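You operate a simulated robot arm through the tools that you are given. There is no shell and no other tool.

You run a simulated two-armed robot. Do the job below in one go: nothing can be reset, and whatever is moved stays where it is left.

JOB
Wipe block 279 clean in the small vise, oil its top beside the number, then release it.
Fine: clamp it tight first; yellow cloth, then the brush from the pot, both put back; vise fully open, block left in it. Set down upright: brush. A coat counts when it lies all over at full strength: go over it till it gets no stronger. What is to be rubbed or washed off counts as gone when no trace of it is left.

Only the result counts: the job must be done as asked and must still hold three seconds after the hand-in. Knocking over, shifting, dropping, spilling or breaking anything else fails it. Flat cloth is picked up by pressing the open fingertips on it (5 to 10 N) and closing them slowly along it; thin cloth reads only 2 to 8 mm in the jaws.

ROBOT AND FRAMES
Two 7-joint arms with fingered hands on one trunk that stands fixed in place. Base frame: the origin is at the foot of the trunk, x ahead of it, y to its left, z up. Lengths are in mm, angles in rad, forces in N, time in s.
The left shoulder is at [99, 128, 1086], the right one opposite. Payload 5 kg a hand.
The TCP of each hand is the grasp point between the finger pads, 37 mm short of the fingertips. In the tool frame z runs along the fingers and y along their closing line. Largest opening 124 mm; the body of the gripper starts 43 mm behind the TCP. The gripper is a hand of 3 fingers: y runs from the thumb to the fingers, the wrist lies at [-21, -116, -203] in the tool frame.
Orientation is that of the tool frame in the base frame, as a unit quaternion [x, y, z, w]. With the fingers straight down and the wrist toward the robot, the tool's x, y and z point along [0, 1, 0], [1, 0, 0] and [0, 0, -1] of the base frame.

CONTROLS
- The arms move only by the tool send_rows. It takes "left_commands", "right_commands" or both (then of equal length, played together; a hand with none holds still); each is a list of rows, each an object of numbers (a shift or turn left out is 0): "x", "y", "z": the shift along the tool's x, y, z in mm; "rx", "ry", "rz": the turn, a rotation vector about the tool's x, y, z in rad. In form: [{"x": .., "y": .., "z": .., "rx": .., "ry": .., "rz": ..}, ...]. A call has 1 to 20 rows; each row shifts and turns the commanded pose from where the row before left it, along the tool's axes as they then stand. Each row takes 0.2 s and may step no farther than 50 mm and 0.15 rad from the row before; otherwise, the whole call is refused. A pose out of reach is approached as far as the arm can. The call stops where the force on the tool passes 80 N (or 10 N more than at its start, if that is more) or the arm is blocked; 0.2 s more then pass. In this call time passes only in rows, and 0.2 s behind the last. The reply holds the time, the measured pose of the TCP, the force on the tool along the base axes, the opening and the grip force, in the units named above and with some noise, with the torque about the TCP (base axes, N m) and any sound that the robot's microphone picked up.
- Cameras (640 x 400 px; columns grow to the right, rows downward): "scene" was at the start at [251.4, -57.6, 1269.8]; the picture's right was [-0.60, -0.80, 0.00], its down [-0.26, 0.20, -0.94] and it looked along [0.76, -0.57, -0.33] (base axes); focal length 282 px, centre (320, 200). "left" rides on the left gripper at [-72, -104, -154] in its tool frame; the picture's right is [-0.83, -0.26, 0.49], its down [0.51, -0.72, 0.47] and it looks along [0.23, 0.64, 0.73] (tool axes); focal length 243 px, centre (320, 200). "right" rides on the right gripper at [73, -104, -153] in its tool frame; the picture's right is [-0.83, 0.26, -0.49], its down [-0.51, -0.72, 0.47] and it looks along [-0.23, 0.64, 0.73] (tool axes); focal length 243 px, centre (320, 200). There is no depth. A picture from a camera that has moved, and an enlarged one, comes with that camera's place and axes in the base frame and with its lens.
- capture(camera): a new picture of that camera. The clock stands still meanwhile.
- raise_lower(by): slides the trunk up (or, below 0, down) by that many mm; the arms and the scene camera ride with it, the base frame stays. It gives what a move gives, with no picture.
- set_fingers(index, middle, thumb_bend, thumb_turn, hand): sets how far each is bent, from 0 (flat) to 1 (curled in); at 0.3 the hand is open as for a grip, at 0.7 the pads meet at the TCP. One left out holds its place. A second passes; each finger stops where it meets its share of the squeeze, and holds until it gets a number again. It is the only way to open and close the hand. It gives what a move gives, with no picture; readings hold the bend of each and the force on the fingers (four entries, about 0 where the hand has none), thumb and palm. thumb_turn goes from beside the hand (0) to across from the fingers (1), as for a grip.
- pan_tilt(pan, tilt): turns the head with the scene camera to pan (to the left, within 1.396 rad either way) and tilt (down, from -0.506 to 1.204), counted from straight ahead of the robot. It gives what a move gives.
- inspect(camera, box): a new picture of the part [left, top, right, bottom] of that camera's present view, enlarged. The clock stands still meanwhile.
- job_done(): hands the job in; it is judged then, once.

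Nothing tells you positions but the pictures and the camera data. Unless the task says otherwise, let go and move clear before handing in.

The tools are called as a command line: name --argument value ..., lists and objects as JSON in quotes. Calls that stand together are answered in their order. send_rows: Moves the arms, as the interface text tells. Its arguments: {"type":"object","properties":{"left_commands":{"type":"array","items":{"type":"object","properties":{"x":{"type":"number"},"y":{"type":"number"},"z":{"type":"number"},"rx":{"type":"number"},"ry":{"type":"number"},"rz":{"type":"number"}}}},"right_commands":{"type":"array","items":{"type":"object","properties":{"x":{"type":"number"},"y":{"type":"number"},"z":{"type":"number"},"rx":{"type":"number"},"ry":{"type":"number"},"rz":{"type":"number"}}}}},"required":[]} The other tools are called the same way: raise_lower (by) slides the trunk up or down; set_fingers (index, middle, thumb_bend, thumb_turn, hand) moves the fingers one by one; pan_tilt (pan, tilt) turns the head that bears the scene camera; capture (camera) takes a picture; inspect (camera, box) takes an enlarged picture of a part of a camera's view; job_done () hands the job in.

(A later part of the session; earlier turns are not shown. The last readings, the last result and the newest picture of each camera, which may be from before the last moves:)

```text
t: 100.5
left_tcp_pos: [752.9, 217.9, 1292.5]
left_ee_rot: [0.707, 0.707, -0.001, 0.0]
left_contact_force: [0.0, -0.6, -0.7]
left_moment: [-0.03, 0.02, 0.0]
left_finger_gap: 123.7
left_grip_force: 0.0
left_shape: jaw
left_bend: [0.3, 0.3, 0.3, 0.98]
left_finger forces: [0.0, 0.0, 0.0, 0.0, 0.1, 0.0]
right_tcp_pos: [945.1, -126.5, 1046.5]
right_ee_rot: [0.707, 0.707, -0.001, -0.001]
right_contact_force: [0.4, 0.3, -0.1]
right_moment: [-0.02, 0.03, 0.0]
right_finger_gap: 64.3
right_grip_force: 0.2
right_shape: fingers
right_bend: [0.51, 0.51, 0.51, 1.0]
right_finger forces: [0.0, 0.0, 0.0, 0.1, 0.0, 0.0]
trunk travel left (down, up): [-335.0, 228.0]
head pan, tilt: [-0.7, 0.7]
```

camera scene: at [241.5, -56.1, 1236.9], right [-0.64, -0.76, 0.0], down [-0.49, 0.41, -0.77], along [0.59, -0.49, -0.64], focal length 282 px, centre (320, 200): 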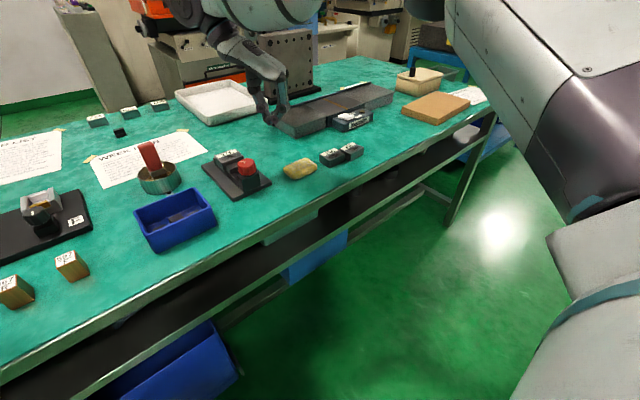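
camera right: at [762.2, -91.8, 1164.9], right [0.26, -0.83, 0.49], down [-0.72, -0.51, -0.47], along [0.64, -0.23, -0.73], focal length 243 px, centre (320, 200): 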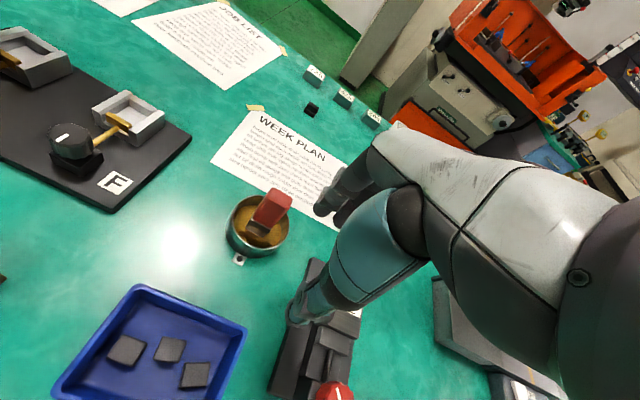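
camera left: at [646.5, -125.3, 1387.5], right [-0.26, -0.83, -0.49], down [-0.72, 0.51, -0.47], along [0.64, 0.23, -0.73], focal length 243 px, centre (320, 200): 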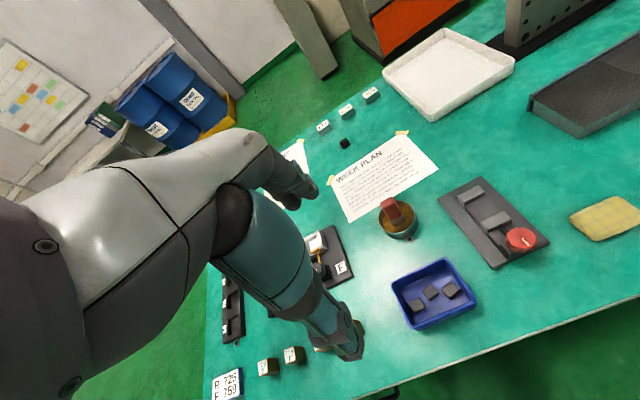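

The hand is upright again. Next I'll centre over the handle and lower to just above it.

send_rows --right_commands '[{"x": 3.5, "y": 3.5, "z": 20}, {"x": 3, "y": 3.5, "z": 20}, {"z": 18}]'

inspect --camera "right" --box '[220, 160, 400, 340]'

capture --camera "scene"

```text
t: 101.3
left_tcp_pos: [751.3, 218.6, 1294.4]
left_ee_rot: [0.706, 0.708, 0.0, -0.001]
left_contact_force: [-0.1, 0.4, 0.6]
left_moment: [-0.03, -0.01, 0.0]
left_finger_gap: 123.7
left_grip_force: 0.1
left_shape: jaw
left_bend: [0.3, 0.3, 0.3, 0.98]
left_finger forces: [0.0, 0.0, 0.0, 0.0, 0.0, 0.0]
right_tcp_pos: [951.1, -127.9, 990.4]
right_ee_rot: [0.708, 0.706, 0.0, 0.001]
right_contact_force: [0.2, -0.8, 0.0]
right_moment: [0.02, -0.02, -0.01]
right_finger_gap: 64.5
right_grip_force: 0.1
right_shape: fingers
right_bend: [0.51, 0.51, 0.51, 1.0]
right_finger forces: [0.1, 0.0, 0.0, 0.1, 0.0, 0.0]
right hand out of reach, approached as far as the arm can: row 1
trunk travel left (down, up): [-335.0, 228.0]
head pan, tilt: [-0.7, 0.7]
```

```text
2.22 times, centred on (310, 250) of right
camera zoom: at [846.4, -56.1, 1145.0], right [0.26, -0.83, 0.49], down [-0.72, -0.51, -0.47], along [0.64, -0.23, -0.73], focal length 539 px, centre (342, 89)
```

zoom: 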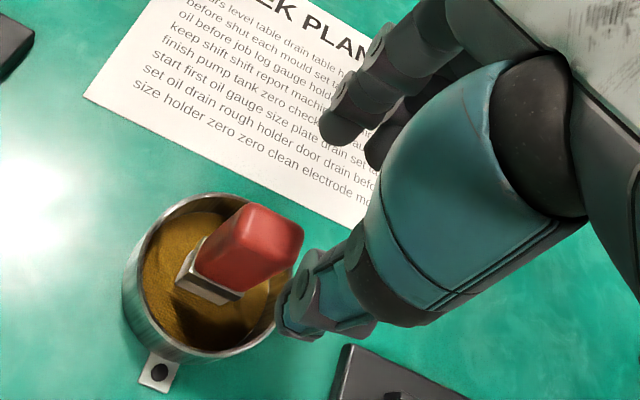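

```text
taken
camera scene: at [226.2, -56.2, 1297.7], right [-0.64, -0.76, 0.0], down [-0.49, 0.41, -0.77], along [0.59, -0.49, -0.64], focal length 282 px, centre (320, 200)
```

scene: 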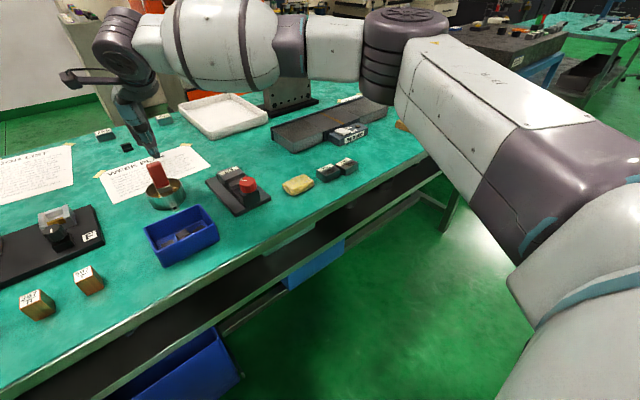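

Raising the trunk also moved the shoulder back about 16 mm, which costs reach. I'll back the hand away from the brush, lower the trunk below its starting height to gain forward reach, and come in again.

send_rows --right_commands '[{"z": -30, "y": -25}, {"z": -30, "y": -40}, {"y": -40}]'

raise_lower --by -90

capture --camera "scene"

```text
t: 102.1
left_tcp_pos: [749.3, 217.2, 1295.0]
left_ee_rot: [0.707, 0.707, 0.0, 0.0]
left_contact_force: [-0.7, 0.3, -0.3]
left_moment: [0.03, -0.02, -0.02]
left_finger_gap: 123.8
left_grip_force: 0.1
left_shape: jaw
left_bend: [0.3, 0.3, 0.3, 0.98]
left_finger forces: [0.0, 0.1, 0.0, 0.0, 0.0, 0.0]
right_tcp_pos: [841.9, -127.6, 1052.1]
right_ee_rot: [0.708, 0.706, 0.0, -0.001]
right_contact_force: [-0.6, -0.4, -0.2]
right_moment: [0.05, -0.02, -0.01]
right_finger_gap: 64.6
right_grip_force: 0.0
right_shape: fingers
right_bend: [0.51, 0.51, 0.51, 1.0]
right_finger forces: [0.1, 0.1, 0.0, 0.1, 0.0, 0.1]
trunk travel left (down, up): [-335.0, 228.0]
head pan, tilt: [-0.7, 0.7]
```

```text
t: 103.3
left_tcp_pos: [750.1, 218.5, 1204.4]
left_ee_rot: [0.707, 0.707, 0.001, 0.0]
left_contact_force: [-0.7, -0.1, -0.2]
left_moment: [-0.03, -0.01, -0.03]
left_finger_gap: 123.7
left_grip_force: 0.0
left_shape: jaw
left_bend: [0.3, 0.3, 0.3, 0.98]
left_finger forces: [0.0, 0.0, 0.0, 0.0, 0.0, 0.1]
right_tcp_pos: [846.1, -128.4, 962.2]
right_ee_rot: [0.708, 0.707, 0.0, -0.001]
right_contact_force: [-0.1, 0.3, 0.4]
right_moment: [0.01, -0.03, 0.0]
right_finger_gap: 64.7
right_grip_force: 0.0
right_shape: fingers
right_bend: [0.51, 0.51, 0.51, 1.0]
right_finger forces: [0.0, 0.1, 0.1, 0.1, 0.1, 0.1]
trunk travel left (down, up): [-245.0, 318.0]
head pan, tilt: [-0.7, 0.7]
```

```text
taken
camera scene: at [250.0, -56.4, 1205.2], right [-0.64, -0.76, 0.0], down [-0.49, 0.42, -0.77], along [0.59, -0.49, -0.64], focal length 282 px, centre (320, 200)
```

scene: 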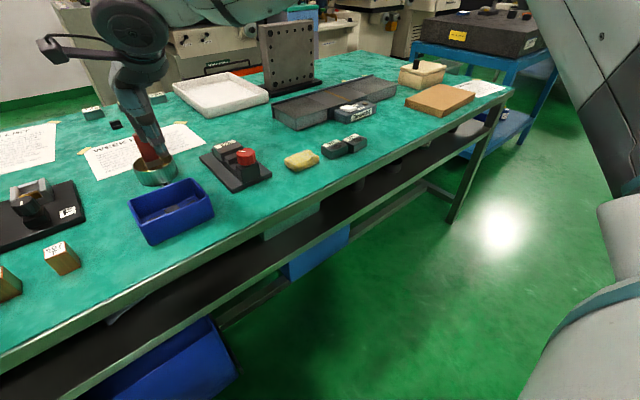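

The trunk is 30 mm below its start, which brings the shoulder forward. I'll approach the brush again from above.

send_rows --right_commands '[{"z": -28}, {"x": 4, "y": 45}, {"x": 4, "y": 45}, {"y": 15.5}]'

inspect --camera "right" --box '[220, 160, 400, 340]'

inspect --camera "scene" --box '[110, 70, 220, 200]'

```text
t: 104.3
left_tcp_pos: [752.2, 217.7, 1203.8]
left_ee_rot: [0.708, 0.706, 0.0, 0.0]
left_contact_force: [0.3, -0.7, 0.4]
left_moment: [0.01, 0.02, 0.03]
left_finger_gap: 123.5
left_grip_force: 0.1
left_shape: jaw
left_bend: [0.3, 0.3, 0.3, 0.98]
left_finger forces: [0.0, 0.0, 0.0, 0.0, 0.0, 0.0]
right_tcp_pos: [950.6, -122.1, 989.8]
right_ee_rot: [0.708, 0.706, -0.001, 0.0]
right_contact_force: [-0.3, -0.4, 1.0]
right_moment: [0.03, 0.03, -0.01]
right_finger_gap: 64.7
right_grip_force: 0.0
right_shape: fingers
right_bend: [0.51, 0.51, 0.51, 1.0]
right_finger forces: [0.0, 0.0, 0.1, 0.0, 0.0, 0.0]
trunk travel left (down, up): [-245.0, 318.0]
head pan, tilt: [-0.7, 0.7]
```

```text
2.22 times, centred on (310, 250) of right
camera zoom: at [846.8, -51.2, 1143.1], right [0.26, -0.83, 0.49], down [-0.72, -0.5, -0.47], along [0.64, -0.23, -0.73], focal length 539 px, centre (342, 89)
```

zoom: 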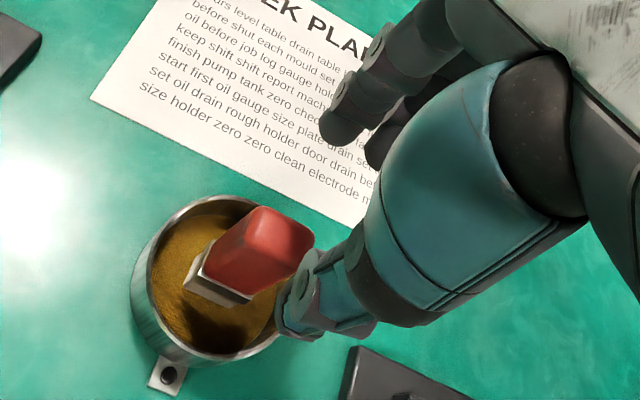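

```text
3.08 times, centred on (165, 135) of scene
camera zoom: at [250.8, -56.9, 1205.0], right [-0.64, -0.76, 0.0], down [-0.49, 0.42, -0.76], along [0.58, -0.49, -0.64], focal length 868 px, centre (797, 400)
```

zoom: 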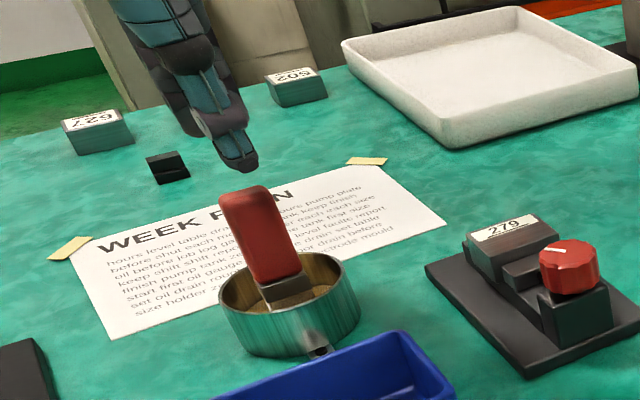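

I'm centred over the handle. I'll lower so the fingers pass on either side of it, staying above the pot rim.

send_rows --right_commands '[{"x": 1.8, "y": 1, "z": 20}, {"z": 20}, {"z": 15}]'

inspect --camera "right" --box '[220, 160, 400, 340]'

inspect --camera "scene" --box '[110, 70, 220, 200]'

```text
t: 105.2
left_tcp_pos: [751.8, 219.5, 1202.9]
left_ee_rot: [0.707, 0.707, -0.001, -0.001]
left_contact_force: [-0.6, 0.4, -0.3]
left_moment: [0.0, -0.01, 0.01]
left_finger_gap: 123.8
left_grip_force: 0.0
left_shape: jaw
left_bend: [0.3, 0.3, 0.3, 0.98]
left_finger forces: [0.0, 0.1, 0.0, 0.0, 0.1, 0.0]
right_tcp_pos: [951.8, -120.1, 933.4]
right_ee_rot: [0.708, 0.707, 0.001, 0.0]
right_contact_force: [0.2, -0.2, -0.2]
right_moment: [-0.01, 0.02, -0.02]
right_finger_gap: 64.4
right_grip_force: 0.0
right_shape: fingers
right_bend: [0.51, 0.51, 0.51, 1.0]
right_finger forces: [0.0, 0.0, 0.0, 0.1, 0.0, 0.1]
trunk travel left (down, up): [-245.0, 318.0]
head pan, tilt: [-0.7, 0.7]
```

```text
2.22 times, centred on (310, 250) of right
camera zoom: at [848.7, -48.0, 1087.1], right [0.26, -0.83, 0.49], down [-0.72, -0.51, -0.47], along [0.64, -0.23, -0.73], focal length 539 px, centre (342, 89)
```

zoom: 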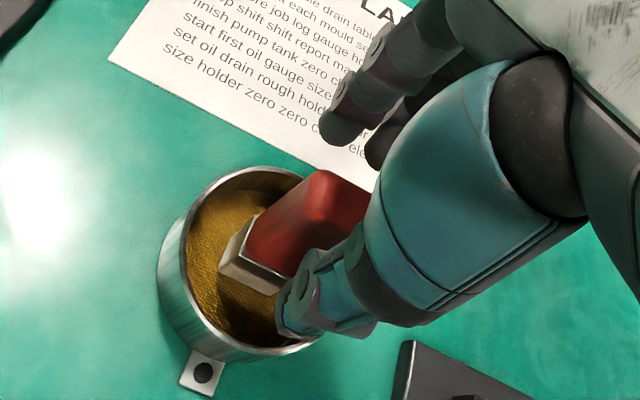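

```text
3.08 times, centred on (165, 135) of scene
camera zoom: at [251.5, -56.5, 1204.8], right [-0.64, -0.76, 0.0], down [-0.49, 0.42, -0.76], along [0.58, -0.49, -0.64], focal length 868 px, centre (797, 400)
```

zoom: 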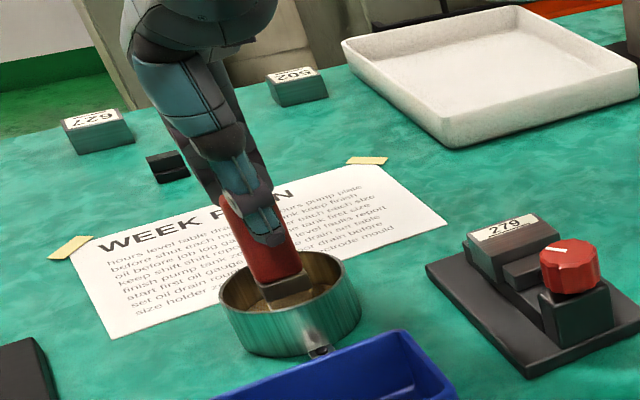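

The fingers straddle the handle. I'll lower a little more and close gently.

send_rows --right_commands '[{"z": 15}, {"z": 14}]'

set_fingers --hand "right" --thumb_bend 0.66 --index 0.66 --middle 0.66

inspect --camera "right" --box '[220, 160, 400, 340]'

inspect --camera "scene" --box '[110, 70, 220, 200]'

```text
t: 105.8
left_tcp_pos: [751.0, 218.6, 1204.0]
left_ee_rot: [0.707, 0.707, -0.001, 0.0]
left_contact_force: [0.0, 0.8, 1.2]
left_moment: [0.0, 0.01, -0.03]
left_finger_gap: 123.5
left_grip_force: 0.0
left_shape: jaw
left_bend: [0.3, 0.3, 0.3, 0.98]
left_finger forces: [0.0, 0.1, 0.1, 0.0, 0.1, 0.0]
right_tcp_pos: [953.3, -119.8, 906.0]
right_ee_rot: [0.707, 0.707, 0.0, 0.0]
right_contact_force: [0.6, -0.3, 1.0]
right_moment: [0.02, -0.04, -0.01]
right_finger_gap: 64.7
right_grip_force: 0.1
right_shape: fingers
right_bend: [0.51, 0.51, 0.51, 1.0]
right_finger forces: [0.1, 0.0, 0.0, 0.0, 0.0, 0.1]
trunk travel left (down, up): [-245.0, 318.0]
head pan, tilt: [-0.7, 0.7]
```

```text
t: 106.8
left_tcp_pos: [750.6, 219.3, 1204.0]
left_ee_rot: [0.707, 0.708, 0.0, 0.0]
left_contact_force: [0.3, 0.5, -0.9]
left_moment: [0.0, -0.01, 0.0]
left_finger_gap: 123.9
left_grip_force: 0.1
left_shape: jaw
left_bend: [0.3, 0.3, 0.3, 0.98]
left_finger forces: [0.1, 0.1, 0.0, 0.2, 0.0, 0.1]
right_tcp_pos: [952.2, -118.8, 904.7]
right_ee_rot: [0.708, 0.706, 0.0, 0.0]
right_contact_force: [-1.5, -0.1, 0.0]
right_moment: [-0.01, -0.01, 0.02]
right_finger_gap: 25.4
right_grip_force: 3.5
right_shape: fingers
right_bend: [0.64, 0.65, 0.64, 1.0]
right_finger forces: [1.8, 1.7, 0.1, 0.0, 3.6, 0.1]
trunk travel left (down, up): [-245.0, 318.0]
head pan, tilt: [-0.7, 0.7]
```

```text
2.22 times, centred on (310, 250) of right
camera zoom: at [848.8, -47.2, 1059.4], right [0.26, -0.83, 0.49], down [-0.72, -0.51, -0.47], along [0.64, -0.23, -0.73], focal length 539 px, centre (342, 89)
```

zoom: 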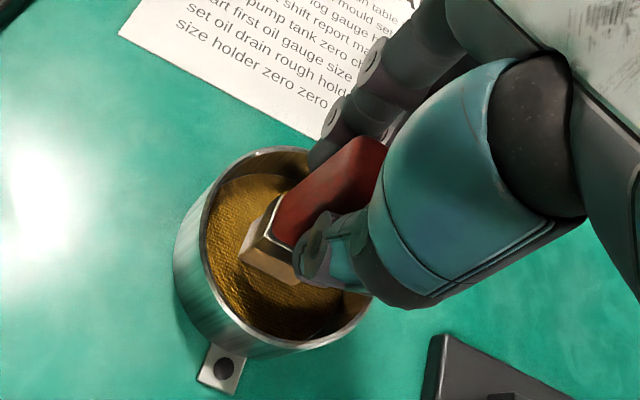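

```text
3.08 times, centred on (165, 135) of scene
camera zoom: at [250.7, -56.3, 1205.0], right [-0.64, -0.76, 0.0], down [-0.49, 0.42, -0.77], along [0.58, -0.49, -0.64], focal length 868 px, centre (797, 400)
```

zoom: 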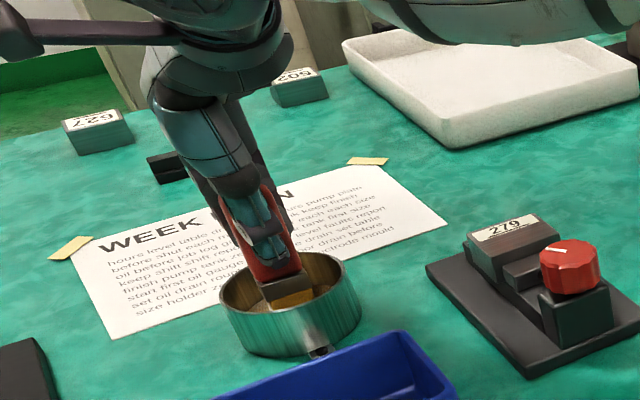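

The handle is gripped lightly and evenly. I'll note the pose (952, -119, 905) for putting it back, firm up the grip, and lift straight out of the pot.

set_fingers --hand "right" --thumb_bend 0.76 --index 0.76 --middle 0.76

send_rows --right_commands '[{"z": -4}, {"z": -10}, {"z": -20}, {"z": -20}]'

inspect --camera "scene" --box '[110, 70, 220, 200]'

inspect --camera "right" --box '[220, 160, 400, 340]'

```text
t: 107.8
left_tcp_pos: [751.9, 218.6, 1203.6]
left_ee_rot: [0.707, 0.707, 0.0, 0.0]
left_contact_force: [-0.7, -0.3, 0.5]
left_moment: [-0.02, -0.02, 0.01]
left_finger_gap: 123.9
left_grip_force: 0.0
left_shape: jaw
left_bend: [0.3, 0.3, 0.3, 0.98]
left_finger forces: [0.1, 0.0, 0.0, 0.1, 0.0, 0.0]
right_tcp_pos: [953.1, -119.0, 906.3]
right_ee_rot: [0.708, 0.706, 0.0, 0.0]
right_contact_force: [0.9, 0.7, -0.2]
right_moment: [0.01, -0.02, -0.03]
right_finger_gap: 23.0
right_grip_force: 24.2
right_shape: fingers
right_bend: [0.73, 0.73, 0.64, 1.0]
right_finger forces: [13.3, 11.1, 0.0, 0.0, 24.6, 0.0]
trunk travel left (down, up): [-245.0, 318.0]
head pan, tilt: [-0.7, 0.7]
```

```text
t: 108.8
left_tcp_pos: [750.2, 218.2, 1204.5]
left_ee_rot: [0.707, 0.708, 0.0, 0.0]
left_contact_force: [-0.2, 1.2, -0.6]
left_moment: [-0.02, 0.0, -0.02]
left_finger_gap: 123.7
left_grip_force: 0.1
left_shape: jaw
left_bend: [0.3, 0.3, 0.3, 0.98]
left_finger forces: [0.0, 0.0, 0.0, 0.0, 0.1, 0.0]
right_tcp_pos: [953.2, -119.7, 958.3]
right_ee_rot: [0.707, 0.707, 0.0, 0.0]
right_contact_force: [-0.5, 1.0, -0.9]
right_moment: [-0.01, 0.02, -0.01]
right_finger_gap: 23.1
right_grip_force: 24.5
right_shape: fingers
right_bend: [0.73, 0.73, 0.64, 1.0]
right_finger forces: [13.2, 11.0, 0.1, 0.0, 24.6, 0.1]
trunk travel left (down, up): [-245.0, 318.0]
head pan, tilt: [-0.7, 0.7]
```

```text
3.08 times, centred on (165, 135) of scene
camera zoom: at [250.5, -56.3, 1205.0], right [-0.64, -0.76, 0.0], down [-0.49, 0.42, -0.77], along [0.59, -0.49, -0.64], focal length 868 px, centre (797, 400)
```

zoom: 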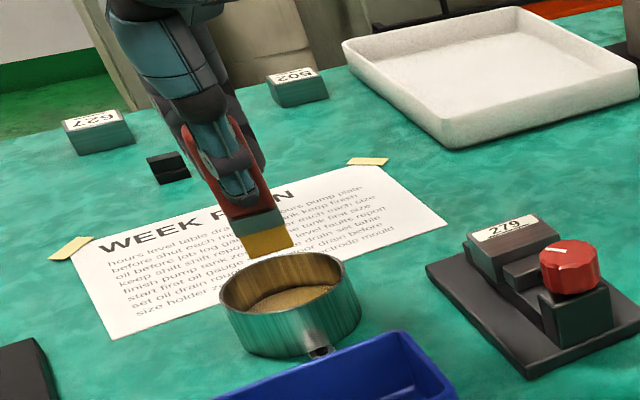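

```text
2.22 times, centred on (310, 250) of right
camera zoom: at [848.9, -46.8, 1112.4], right [0.26, -0.83, 0.49], down [-0.72, -0.51, -0.47], along [0.64, -0.23, -0.73], focal length 539 px, centre (342, 89)
```

zoom: 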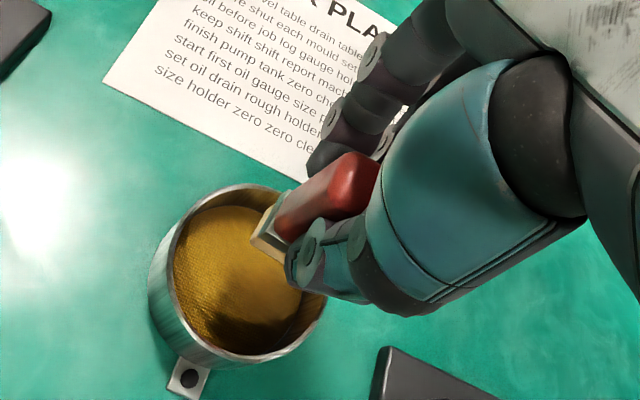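

The brush is out of the pot with oily golden bristles, whose tips are about 98 mm below the TCP. I'll lift clear and carry it over the bare part of block 279's top.

send_rows --right_commands '[{"z": -25}, {"z": -20}, {"x": -40, "y": -22}, {"x": -40, "y": -22}, {"x": -40, "y": -22}, {"x": -40, "y": -22}]'

inspect --camera "scene" --box '[180, 80, 280, 190]'

inspect --camera "right" --box '[200, 160, 380, 340]'

```text
t: 110.2
left_tcp_pos: [749.4, 217.7, 1206.0]
left_ee_rot: [0.707, 0.708, 0.001, 0.001]
left_contact_force: [-0.7, -0.6, 0.5]
left_moment: [0.04, -0.01, 0.03]
left_finger_gap: 123.8
left_grip_force: 0.0
left_shape: jaw
left_bend: [0.3, 0.3, 0.3, 0.98]
left_finger forces: [0.0, 0.0, 0.1, 0.0, 0.0, 0.0]
right_tcp_pos: [860.2, -286.1, 998.4]
right_ee_rot: [0.708, 0.707, 0.001, -0.001]
right_contact_force: [0.5, -0.6, -1.0]
right_moment: [0.04, -0.06, 0.01]
right_finger_gap: 23.0
right_grip_force: 24.8
right_shape: fingers
right_bend: [0.73, 0.73, 0.64, 1.0]
right_finger forces: [13.2, 11.2, 0.1, 0.0, 24.5, 0.0]
right hand out of reach, approached as far as the arm can: row 1
trunk travel left (down, up): [-245.0, 318.0]
head pan, tilt: [-0.7, 0.7]
```

```text
3.64 times, centred on (230, 135) of scene
camera zoom: at [249.1, -57.5, 1205.4], right [-0.64, -0.76, 0.0], down [-0.49, 0.42, -0.77], along [0.59, -0.49, -0.64], focal length 1026 px, centre (647, 436)
```

zoom: 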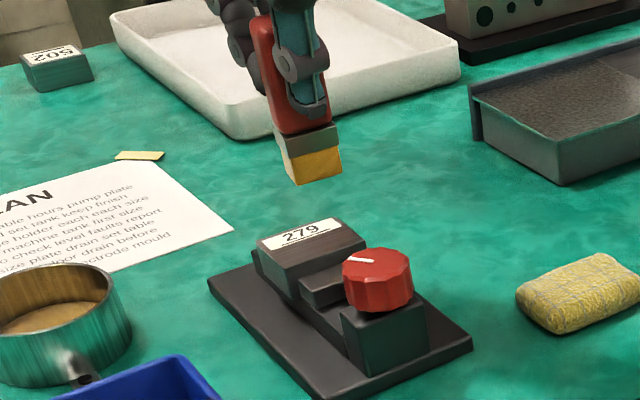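

```text
2.22 times, centred on (290, 250) of right
camera zoom: at [756.1, -214.6, 1152.2], right [0.26, -0.83, 0.49], down [-0.72, -0.51, -0.47], along [0.64, -0.23, -0.73], focal length 539 px, centre (387, 89)
```

zoom: 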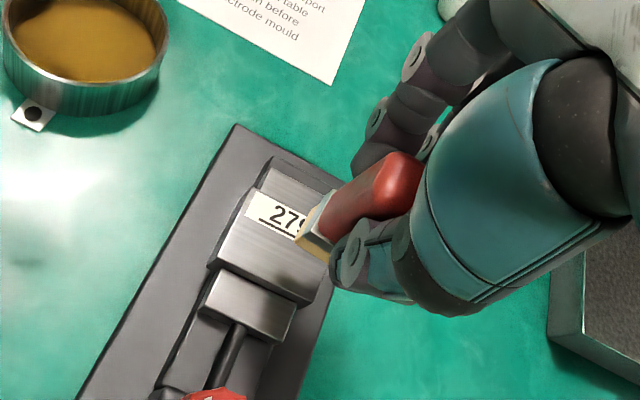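

The brush hangs over the block. I'll zoom in to find the bristle footprint relative to the block top and label.

inspect --camera "right" --box '[255, 215, 325, 285]'

inspect --camera "scene" --box '[205, 105, 255, 165]'

```text
5.71 times, centred on (290, 250) of right
camera zoom: at [756.1, -214.6, 1152.2], right [0.26, -0.83, 0.49], down [-0.72, -0.51, -0.47], along [0.64, -0.23, -0.73], focal length 1386 px, centre (491, -86)
```

zoom: 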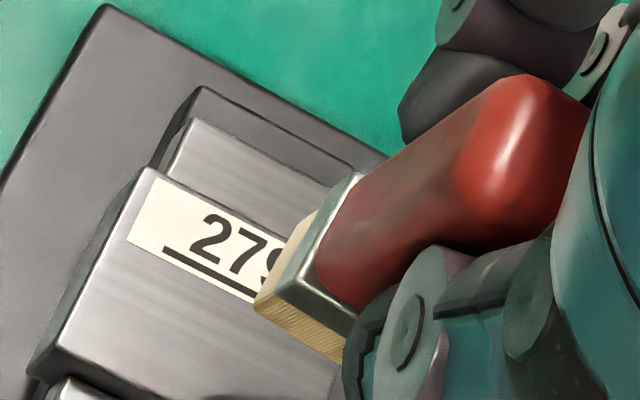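

```text
6.67 times, centred on (230, 135) of scene
camera zoom: at [249.1, -57.5, 1205.4], right [-0.64, -0.76, 0.0], down [-0.49, 0.42, -0.77], along [0.59, -0.49, -0.64], focal length 1880 px, centre (920, 633)
```

zoom: 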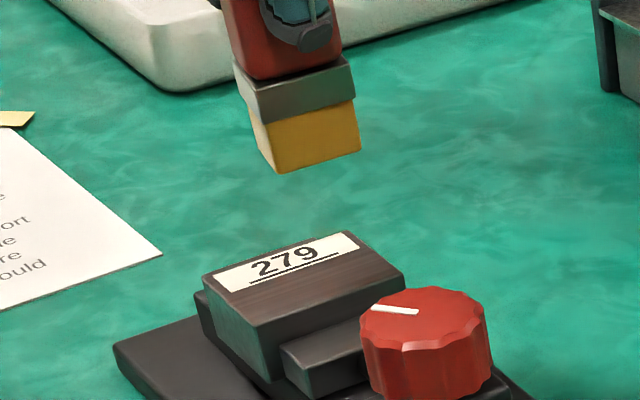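

The bristle block is about 32 × 22 mm, with its centre near (869, -292) and its tips at about z = 904. I'll shift it over the bare area and lower to just above the surface to check alignment.

send_rows --right_commands '[{"x": 12, "y": -6}, {"z": 15}, {"z": 15}, {"z": 6}]'

inspect --camera "scene" --box '[205, 115, 255, 165]'

inspect --camera "right" --box '[230, 200, 330, 300]'

```text
t: 111.2
left_tcp_pos: [750.4, 217.7, 1204.0]
left_ee_rot: [0.707, 0.707, 0.0, 0.0]
left_contact_force: [-0.6, 0.2, 0.7]
left_moment: [0.0, 0.0, 0.02]
left_finger_gap: 123.6
left_grip_force: 0.1
left_shape: jaw
left_bend: [0.3, 0.3, 0.3, 0.98]
left_finger forces: [0.0, 0.0, 0.0, 0.1, 0.1, 0.0]
right_tcp_pos: [857.7, -270.6, 959.2]
right_ee_rot: [0.707, 0.707, 0.0, -0.001]
right_contact_force: [0.6, 0.3, -0.3]
right_moment: [0.01, -0.01, -0.01]
right_finger_gap: 22.8
right_grip_force: 24.5
right_shape: fingers
right_bend: [0.73, 0.73, 0.64, 1.0]
right_finger forces: [13.3, 11.2, 0.1, 0.1, 24.6, 0.0]
trunk travel left (down, up): [-245.0, 318.0]
head pan, tilt: [-0.7, 0.7]
```

```text
8.00 times, centred on (230, 140) of scene
camera zoom: at [250.5, -56.5, 1205.1], right [-0.64, -0.76, 0.0], down [-0.49, 0.42, -0.77], along [0.59, -0.49, -0.64], focal length 2257 px, centre (1040, 680)
```

zoom: 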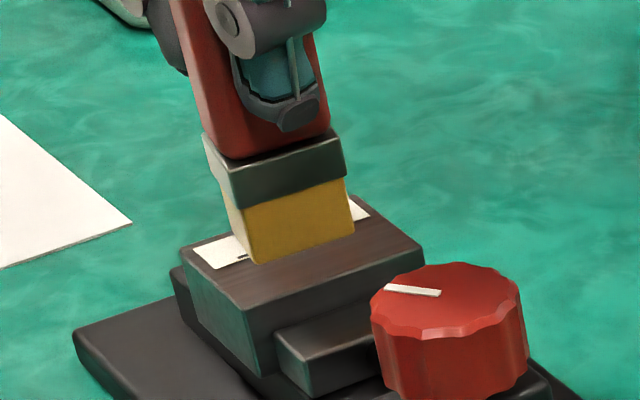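

```text
4.00 times, centred on (280, 250) of right
camera zoom: at [753.8, -199.3, 1113.9], right [0.26, -0.83, 0.49], down [-0.72, -0.51, -0.47], along [0.64, -0.23, -0.73], focal length 970 px, centre (480, 0)
```

zoom: 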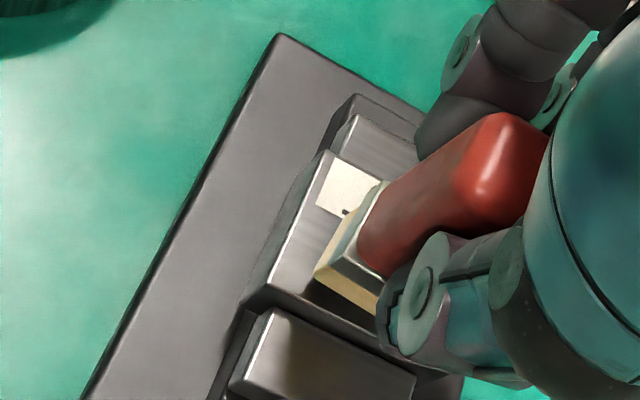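

The bristles now cover about x 857–877, y -262 to -293, so they need to come 4 mm nearer to stay off the number label. I'll shift them and lower until they touch lightly.

send_rows --right_commands '[{"y": -4}, {"z": 3}]'

send_rows --right_commands '[{"z": 1.5}]'

inspect --camera "scene" --box '[205, 125, 255, 165]'

inspect --camera "right" --box '[230, 210, 310, 290]'

```text
t: 111.8
left_tcp_pos: [751.2, 218.2, 1204.1]
left_ee_rot: [0.707, 0.707, 0.0, 0.0]
left_contact_force: [0.4, 0.2, -0.2]
left_moment: [-0.02, -0.02, -0.01]
left_finger_gap: 123.8
left_grip_force: 0.0
left_shape: jaw
left_bend: [0.3, 0.3, 0.3, 0.98]
left_finger forces: [0.0, 0.0, 0.0, 0.0, 0.2, 0.0]
right_tcp_pos: [855.0, -271.5, 956.7]
right_ee_rot: [0.708, 0.706, 0.0, 0.0]
right_contact_force: [0.9, 0.7, -0.6]
right_moment: [0.0, 0.03, 0.01]
right_finger_gap: 22.9
right_grip_force: 24.7
right_shape: fingers
right_bend: [0.73, 0.73, 0.64, 1.0]
right_finger forces: [13.4, 11.2, 0.1, 0.1, 24.6, 0.1]
trunk travel left (down, up): [-245.0, 318.0]
head pan, tilt: [-0.7, 0.7]
```

```text
t: 112.2
left_tcp_pos: [749.6, 218.8, 1203.4]
left_ee_rot: [0.707, 0.707, 0.0, 0.001]
left_contact_force: [-0.6, 0.2, 0.5]
left_moment: [-0.01, 0.01, 0.0]
left_finger_gap: 123.7
left_grip_force: 0.1
left_shape: jaw
left_bend: [0.3, 0.3, 0.3, 0.98]
left_finger forces: [0.1, 0.1, 0.1, 0.0, 0.1, 0.1]
right_tcp_pos: [855.5, -270.4, 954.1]
right_ee_rot: [0.708, 0.707, 0.0, 0.0]
right_contact_force: [-0.5, -0.6, -0.8]
right_moment: [0.0, 0.0, -0.04]
right_finger_gap: 23.1
right_grip_force: 24.8
right_shape: fingers
right_bend: [0.73, 0.73, 0.64, 1.0]
right_finger forces: [13.4, 11.2, 0.0, 0.0, 24.5, 0.1]
trunk travel left (down, up): [-245.0, 318.0]
head pan, tilt: [-0.7, 0.7]
```

```text
10.00 times, centred on (230, 145) of scene
camera zoom: at [250.8, -56.2, 1205.0], right [-0.64, -0.76, 0.0], down [-0.49, 0.41, -0.77], along [0.58, -0.49, -0.64], focal length 2821 px, centre (1220, 750)
```

zoom: 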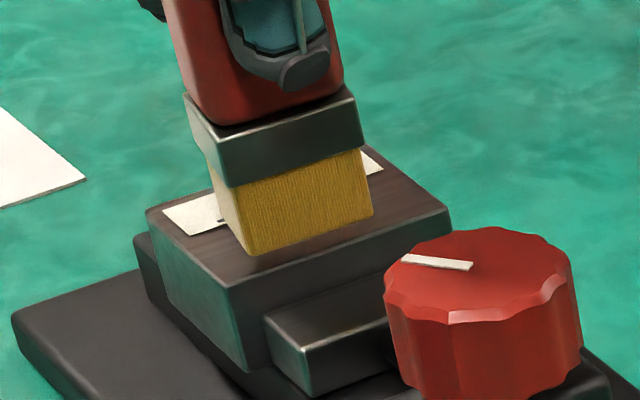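

```text
5.00 times, centred on (270, 250) of right
camera zoom: at [750.3, -198.7, 1108.6], right [0.26, -0.83, 0.49], down [-0.72, -0.51, -0.47], along [0.64, -0.23, -0.73], focal length 1213 px, centre (570, -50)
```

zoom: 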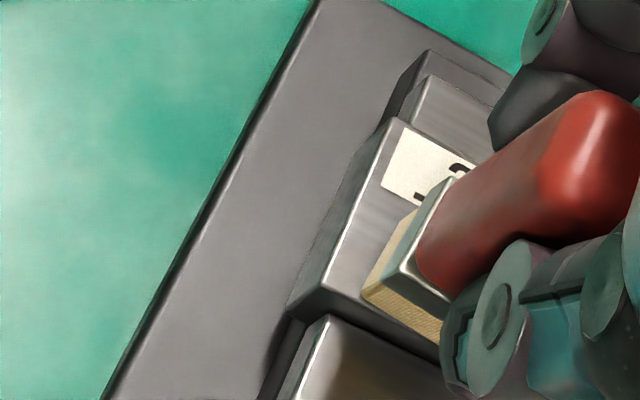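

The bristles are nearly touching. I'll lower further in small steps.

send_rows --right_commands '[{"z": 1.5}]'

send_rows --right_commands '[{"z": 1.5}]'

send_rows --right_commands '[{"z": 1}]'

```text
t: 112.5
left_tcp_pos: [750.9, 218.5, 1203.1]
left_ee_rot: [0.707, 0.707, 0.0, -0.001]
left_contact_force: [-0.1, -0.6, -0.5]
left_moment: [0.0, -0.01, 0.03]
left_finger_gap: 123.8
left_grip_force: 0.0
left_shape: jaw
left_bend: [0.3, 0.3, 0.3, 0.98]
left_finger forces: [0.0, 0.0, 0.0, 0.0, 0.0, 0.0]
right_tcp_pos: [855.3, -271.0, 953.7]
right_ee_rot: [0.708, 0.707, 0.0, 0.0]
right_contact_force: [0.1, 0.8, -1.1]
right_moment: [0.0, 0.01, 0.03]
right_finger_gap: 22.7
right_grip_force: 23.8
right_shape: fingers
right_bend: [0.73, 0.73, 0.64, 1.0]
right_finger forces: [13.4, 11.3, 0.0, 0.0, 24.6, 0.1]
trunk travel left (down, up): [-245.0, 318.0]
head pan, tilt: [-0.7, 0.7]
```

```text
t: 113.0
left_tcp_pos: [751.0, 218.1, 1203.1]
left_ee_rot: [0.707, 0.707, 0.0, -0.001]
left_contact_force: [-0.3, 0.0, -0.1]
left_moment: [0.02, 0.01, 0.0]
left_finger_gap: 123.6
left_grip_force: 0.0
left_shape: jaw
left_bend: [0.3, 0.3, 0.3, 0.98]
left_finger forces: [0.1, 0.1, 0.0, 0.0, 0.0, 0.1]
right_tcp_pos: [854.3, -271.2, 952.5]
right_ee_rot: [0.707, 0.707, 0.0, 0.0]
right_contact_force: [-0.8, 0.2, -1.0]
right_moment: [0.04, 0.03, 0.03]
right_finger_gap: 23.0
right_grip_force: 25.0
right_shape: fingers
right_bend: [0.73, 0.73, 0.64, 1.0]
right_finger forces: [13.4, 11.3, 0.0, 0.1, 24.7, 0.0]
trunk travel left (down, up): [-245.0, 318.0]
head pan, tilt: [-0.7, 0.7]
```

```text
t: 113.3
left_tcp_pos: [750.7, 219.0, 1204.0]
left_ee_rot: [0.707, 0.707, -0.001, 0.001]
left_contact_force: [0.1, 0.5, 0.0]
left_moment: [0.01, 0.03, 0.02]
left_finger_gap: 123.4
left_grip_force: 0.0
left_shape: jaw
left_bend: [0.3, 0.3, 0.3, 0.98]
left_finger forces: [0.0, 0.1, 0.1, 0.0, 0.0, 0.1]
right_tcp_pos: [854.4, -270.8, 951.9]
right_ee_rot: [0.708, 0.706, 0.001, 0.001]
right_contact_force: [0.4, -0.4, -0.8]
right_moment: [0.01, 0.01, -0.02]
right_finger_gap: 22.9
right_grip_force: 24.6
right_shape: fingers
right_bend: [0.73, 0.73, 0.64, 1.0]
right_finger forces: [13.2, 11.3, 0.0, 0.0, 24.8, 0.0]
trunk travel left (down, up): [-245.0, 318.0]
head pan, tilt: [-0.7, 0.7]
```

Still no contact force, so I'll keep going down gently.

send_rows --right_commands '[{"z": 1.5}]'

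send_rows --right_commands '[{"z": 1.5}]'

inspect --camera "scene" --box '[205, 125, 255, 165]'

```text
t: 113.8
left_tcp_pos: [749.7, 218.2, 1204.6]
left_ee_rot: [0.707, 0.707, 0.001, 0.0]
left_contact_force: [0.4, -0.2, 0.0]
left_moment: [0.02, -0.01, 0.01]
left_finger_gap: 123.7
left_grip_force: 0.1
left_shape: jaw
left_bend: [0.3, 0.3, 0.3, 0.98]
left_finger forces: [0.0, 0.0, 0.1, 0.1, 0.1, 0.1]
right_tcp_pos: [853.9, -270.8, 950.3]
right_ee_rot: [0.708, 0.707, 0.0, 0.0]
right_contact_force: [0.0, -0.4, 3.5]
right_moment: [-0.03, 0.01, -0.03]
right_finger_gap: 22.6
right_grip_force: 25.4
right_shape: fingers
right_bend: [0.73, 0.73, 0.64, 1.0]
right_finger forces: [14.2, 11.8, 0.1, 0.0, 25.1, 0.1]
trunk travel left (down, up): [-245.0, 318.0]
head pan, tilt: [-0.7, 0.7]
```

```text
t: 114.2
left_tcp_pos: [750.2, 218.3, 1204.6]
left_ee_rot: [0.707, 0.708, 0.0, 0.001]
left_contact_force: [-0.7, -0.3, 0.1]
left_moment: [-0.01, 0.01, 0.03]
left_finger_gap: 123.7
left_grip_force: 0.0
left_shape: jaw
left_bend: [0.3, 0.3, 0.3, 0.98]
left_finger forces: [0.0, 0.0, 0.0, 0.1, 0.0, 0.1]
right_tcp_pos: [853.5, -271.3, 950.1]
right_ee_rot: [0.708, 0.706, 0.001, 0.0]
right_contact_force: [-0.9, -1.1, 8.2]
right_moment: [-0.01, 0.07, -0.01]
right_finger_gap: 22.7
right_grip_force: 26.2
right_shape: fingers
right_bend: [0.73, 0.73, 0.64, 1.0]
right_finger forces: [14.7, 11.8, 0.0, 0.0, 25.5, 0.0]
trunk travel left (down, up): [-245.0, 318.0]
head pan, tilt: [-0.7, 0.7]
```

```text
10.00 times, centred on (230, 145) of scene
camera zoom: at [249.7, -56.0, 1205.3], right [-0.64, -0.76, 0.0], down [-0.49, 0.41, -0.77], along [0.59, -0.49, -0.64], focal length 2821 px, centre (1220, 750)
```

zoom: 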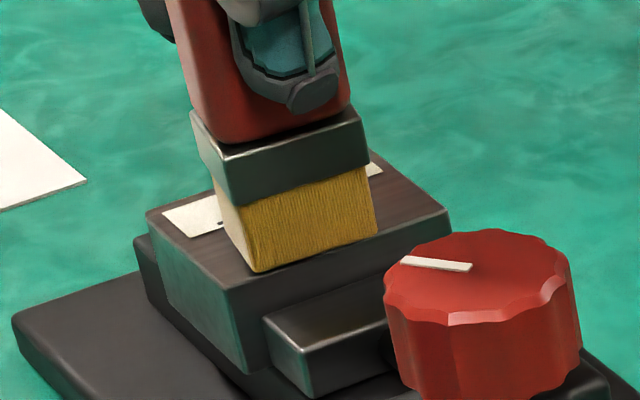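

The bristles touch at TCP z ≈ 951, and the brush's near edge lines up with the block's near edge. I'll ease to a few newtons and stroke the full length of the bare area.

send_rows --right_commands '[{"z": -0.8}, {"x": 9}, {"x": -9}, {"x": -10}, {"x": -10}, {"x": 10}, {"x": 10}, {"x": 9}]'

inspect --camera "scene" --box '[205, 125, 255, 165]'

```text
t: 116.0
left_tcp_pos: [750.2, 218.7, 1204.1]
left_ee_rot: [0.707, 0.707, -0.001, 0.0]
left_contact_force: [0.2, 0.2, 0.0]
left_moment: [-0.02, 0.03, 0.04]
left_finger_gap: 123.7
left_grip_force: 0.0
left_shape: jaw
left_bend: [0.3, 0.3, 0.3, 0.98]
left_finger forces: [0.1, 0.0, 0.1, 0.0, 0.0, 0.0]
right_tcp_pos: [853.6, -262.2, 949.6]
right_ee_rot: [0.707, 0.707, 0.001, 0.001]
right_contact_force: [-2.0, -2.3, 7.3]
right_moment: [-0.03, 0.14, 0.01]
right_finger_gap: 22.6
right_grip_force: 25.6
right_shape: fingers
right_bend: [0.74, 0.74, 0.64, 1.0]
right_finger forces: [13.8, 12.5, 0.0, 0.0, 25.9, 0.0]
trunk travel left (down, up): [-245.0, 318.0]
head pan, tilt: [-0.7, 0.7]
```

```text
10.00 times, centred on (230, 145) of scene
camera zoom: at [250.0, -56.1, 1205.2], right [-0.64, -0.76, 0.0], down [-0.49, 0.41, -0.77], along [0.59, -0.49, -0.64], focal length 2821 px, centre (1220, 750)
```

zoom: 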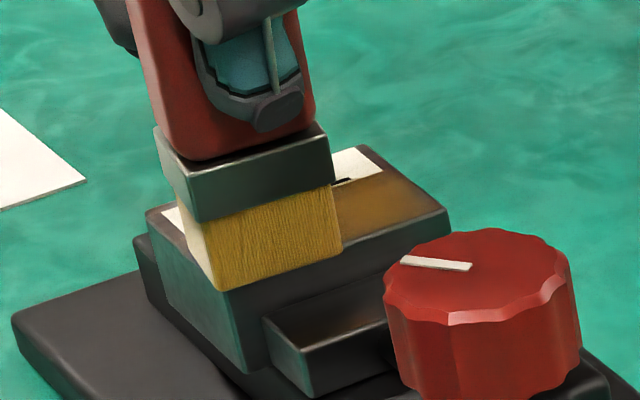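

A golden film is appearing where the brush has passed. I'll continue with further lanes toward the label.

send_rows --right_commands '[{"z": -0.5, "y": 2.5}, {"x": -9}, {"x": -10}, {"x": -10}, {"x": 10}, {"x": 10}, {"x": 9}, {"y": 2.5}, {"x": -9}, {"x": -10}, {"x": -10}, {"x": 10}, {"x": 10}, {"x": 9}]'

inspect --camera "scene" --box '[205, 125, 255, 165]'

inspect --camera "right" --box '[230, 210, 310, 290]'

```text
t: 119.0
left_tcp_pos: [750.7, 219.1, 1203.2]
left_ee_rot: [0.707, 0.707, 0.0, 0.0]
left_contact_force: [0.6, 0.1, 0.2]
left_moment: [0.04, 0.0, -0.03]
left_finger_gap: 123.5
left_grip_force: 0.0
left_shape: jaw
left_bend: [0.3, 0.3, 0.3, 0.98]
left_finger forces: [0.0, 0.1, 0.0, 0.0, 0.1, 0.0]
right_tcp_pos: [860.0, -262.4, 950.4]
right_ee_rot: [0.708, 0.706, -0.001, -0.001]
right_contact_force: [0.4, 0.2, -0.5]
right_moment: [-0.01, 0.0, -0.02]
right_finger_gap: 22.8
right_grip_force: 26.1
right_shape: fingers
right_bend: [0.74, 0.74, 0.64, 1.0]
right_finger forces: [14.1, 11.5, 0.0, 0.0, 25.7, 0.0]
trunk travel left (down, up): [-245.0, 318.0]
head pan, tilt: [-0.7, 0.7]
```

```text
10.00 times, centred on (230, 145) of scene
camera zoom: at [250.9, -56.2, 1204.9], right [-0.64, -0.76, 0.0], down [-0.49, 0.41, -0.76], along [0.58, -0.49, -0.64], focal length 2821 px, centre (1220, 750)
```

zoom: 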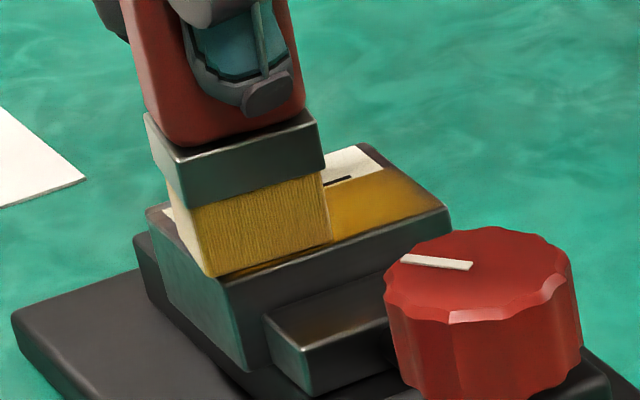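

```text
5.00 times, centred on (270, 250) of right
camera zoom: at [755.8, -190.7, 1103.4], right [0.26, -0.83, 0.49], down [-0.72, -0.51, -0.47], along [0.64, -0.23, -0.73], focal length 1213 px, centre (570, -50)
```

zoom: 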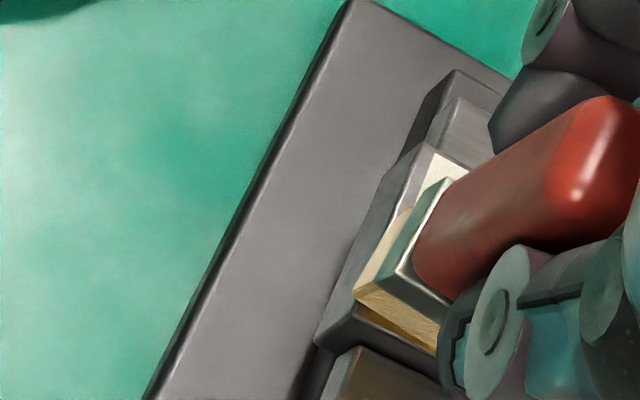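

The film is deepening. I'll lift the brush clear and inspect the coverage.

send_rows --right_commands '[{"z": -20}, {"z": -25}, {"x": 30}, {"x": 30}]'

inspect --camera "scene" --box '[212, 138, 246, 166]'

capture --camera "right"

```text
t: 120.0
left_tcp_pos: [752.0, 220.2, 1203.5]
left_ee_rot: [0.707, 0.707, -0.002, 0.0]
left_contact_force: [-0.2, 0.5, 0.3]
left_moment: [-0.01, 0.0, -0.02]
left_finger_gap: 123.5
left_grip_force: 0.1
left_shape: jaw
left_bend: [0.3, 0.3, 0.3, 0.98]
left_finger forces: [0.1, 0.0, 0.1, 0.0, 0.0, 0.0]
right_tcp_pos: [857.8, -202.9, 998.3]
right_ee_rot: [0.708, 0.707, 0.0, 0.0]
right_contact_force: [0.0, 0.1, -0.5]
right_moment: [-0.02, 0.02, 0.0]
right_finger_gap: 22.7
right_grip_force: 26.0
right_shape: fingers
right_bend: [0.74, 0.74, 0.64, 1.0]
right_finger forces: [14.1, 11.4, 0.1, 0.1, 25.6, 0.1]
trunk travel left (down, up): [-245.0, 318.0]
head pan, tilt: [-0.7, 0.7]
```

```text
14.29 times, centred on (229, 152) of scene
camera zoom: at [250.7, -55.5, 1205.0], right [-0.64, -0.76, 0.0], down [-0.49, 0.41, -0.77], along [0.58, -0.49, -0.64], focal length 4030 px, centre (1620, 886)
```

zoom: 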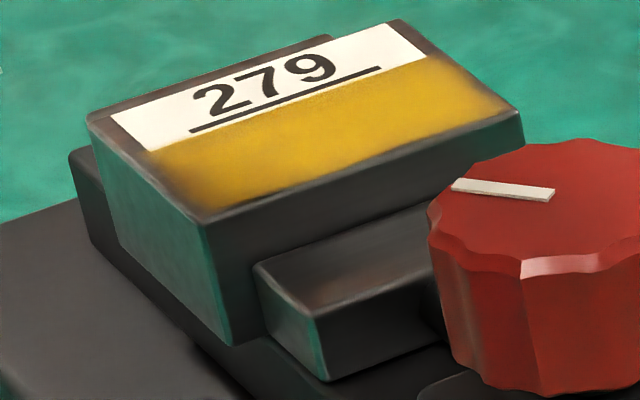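

```text
taken
camera right: at [753.9, -131.4, 1151.5], right [0.26, -0.83, 0.49], down [-0.72, -0.51, -0.47], along [0.64, -0.23, -0.73], focal length 243 px, centre (320, 200)
```

right: 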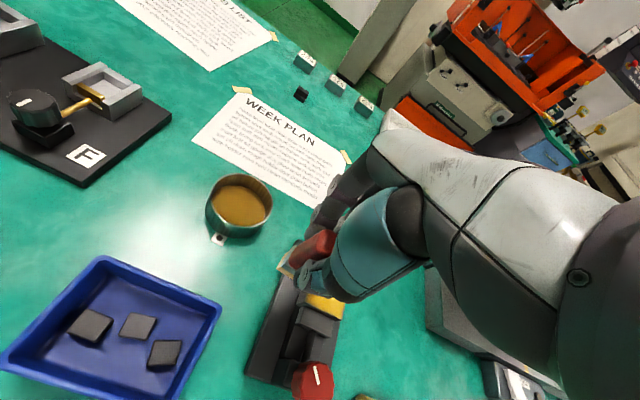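

The film covers nearly all of the bare area but is thinner at both ends and along the near edge. I'll go over it again, reaching slightly past the edges.

send_rows --right_commands '[{"x": -30}, {"x": -30}, {"y": -7, "z": 25}, {"z": 18}, {"z": 2.8}]'

send_rows --right_commands '[{"x": 3}, {"x": -12}, {"x": -12}, {"x": -11}, {"x": 12}, {"x": 12}, {"x": 11}, {"y": 2.5}, {"x": -12}, {"x": -12}, {"x": -11}, {"x": 12}, {"x": 12}, {"x": 11}]'

send_rows --right_commands '[{"y": 2.5}, {"x": -12}, {"x": -12}, {"x": -11}, {"x": 12}, {"x": 12}, {"x": 11}, {"y": 2.5}, {"x": -12}, {"x": -12}, {"x": -11}, {"x": 12}, {"x": 12}, {"x": 11}]'

send_rows --right_commands '[{"z": -20}, {"z": -25}, {"x": 30}, {"x": 30}]'

inspect --camera "scene" --box '[212, 138, 246, 166]'

```text
t: 121.2
left_tcp_pos: [751.4, 218.0, 1204.8]
left_ee_rot: [0.707, 0.707, 0.0, 0.0]
left_contact_force: [-0.5, 1.3, -0.3]
left_moment: [-0.01, 0.01, 0.02]
left_finger_gap: 123.5
left_grip_force: 0.0
left_shape: jaw
left_bend: [0.3, 0.3, 0.3, 0.98]
left_finger forces: [0.0, 0.0, 0.0, 0.1, 0.1, 0.0]
right_tcp_pos: [852.8, -264.1, 950.8]
right_ee_rot: [0.708, 0.706, 0.0, 0.0]
right_contact_force: [-0.7, 0.5, -0.6]
right_moment: [-0.01, -0.02, -0.01]
right_finger_gap: 22.7
right_grip_force: 25.0
right_shape: fingers
right_bend: [0.74, 0.74, 0.64, 1.0]
right_finger forces: [14.1, 11.3, 0.0, 0.1, 25.5, 0.0]
trunk travel left (down, up): [-245.0, 318.0]
head pan, tilt: [-0.7, 0.7]
```

```text
t: 124.2
left_tcp_pos: [752.9, 218.6, 1204.0]
left_ee_rot: [0.707, 0.707, 0.0, 0.0]
left_contact_force: [-0.3, 0.6, 0.7]
left_moment: [0.0, -0.01, 0.02]
left_finger_gap: 123.9
left_grip_force: 0.1
left_shape: jaw
left_bend: [0.3, 0.3, 0.3, 0.98]
left_finger forces: [0.0, 0.0, 0.0, 0.1, 0.0, 0.0]
right_tcp_pos: [854.3, -261.1, 950.5]
right_ee_rot: [0.707, 0.707, 0.0, 0.0]
right_contact_force: [0.3, 0.0, -0.3]
right_moment: [-0.02, 0.03, -0.03]
right_finger_gap: 22.6
right_grip_force: 25.4
right_shape: fingers
right_bend: [0.74, 0.74, 0.64, 1.0]
right_finger forces: [14.0, 11.4, 0.0, 0.0, 25.5, 0.1]
trunk travel left (down, up): [-245.0, 318.0]
head pan, tilt: [-0.7, 0.7]
```

```text
t: 127.2
left_tcp_pos: [750.0, 217.5, 1205.5]
left_ee_rot: [0.707, 0.707, 0.001, 0.0]
left_contact_force: [0.2, 1.2, 0.0]
left_moment: [-0.01, 0.02, 0.01]
left_finger_gap: 123.7
left_grip_force: 0.1
left_shape: jaw
left_bend: [0.3, 0.3, 0.3, 0.98]
left_finger forces: [0.1, 0.0, 0.0, 0.0, 0.1, 0.0]
right_tcp_pos: [859.2, -259.6, 949.8]
right_ee_rot: [0.708, 0.707, 0.0, 0.0]
right_contact_force: [-0.6, -1.4, 7.8]
right_moment: [-0.12, 0.09, 0.0]
right_finger_gap: 22.4
right_grip_force: 27.2
right_shape: fingers
right_bend: [0.74, 0.74, 0.64, 1.0]
right_finger forces: [14.0, 13.4, 0.0, 0.0, 26.3, 0.0]
trunk travel left (down, up): [-245.0, 318.0]
head pan, tilt: [-0.7, 0.7]
```

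```text
t: 128.2
left_tcp_pos: [750.2, 218.6, 1204.4]
left_ee_rot: [0.707, 0.707, 0.0, 0.0]
left_contact_force: [-0.1, 0.6, -0.2]
left_moment: [-0.05, -0.03, 0.03]
left_finger_gap: 123.7
left_grip_force: 0.1
left_shape: jaw
left_bend: [0.3, 0.3, 0.3, 0.98]
left_finger forces: [0.0, 0.0, 0.0, 0.0, 0.0, 0.0]
right_tcp_pos: [862.1, -199.0, 995.0]
right_ee_rot: [0.707, 0.707, 0.0, 0.0]
right_contact_force: [0.1, 0.8, -0.7]
right_moment: [0.0, -0.01, 0.01]
right_finger_gap: 22.7
right_grip_force: 25.8
right_shape: fingers
right_bend: [0.74, 0.74, 0.64, 1.0]
right_finger forces: [14.2, 11.6, 0.0, 0.0, 25.9, 0.1]
trunk travel left (down, up): [-245.0, 318.0]
head pan, tilt: [-0.7, 0.7]
```

```text
14.29 times, centred on (229, 152) of scene
camera zoom: at [250.7, -55.7, 1205.0], right [-0.64, -0.76, 0.0], down [-0.49, 0.41, -0.77], along [0.58, -0.49, -0.64], focal length 4030 px, centre (1620, 886)
```

zoom: 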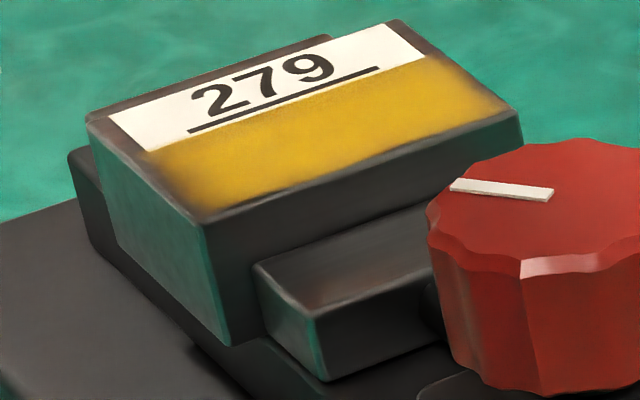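

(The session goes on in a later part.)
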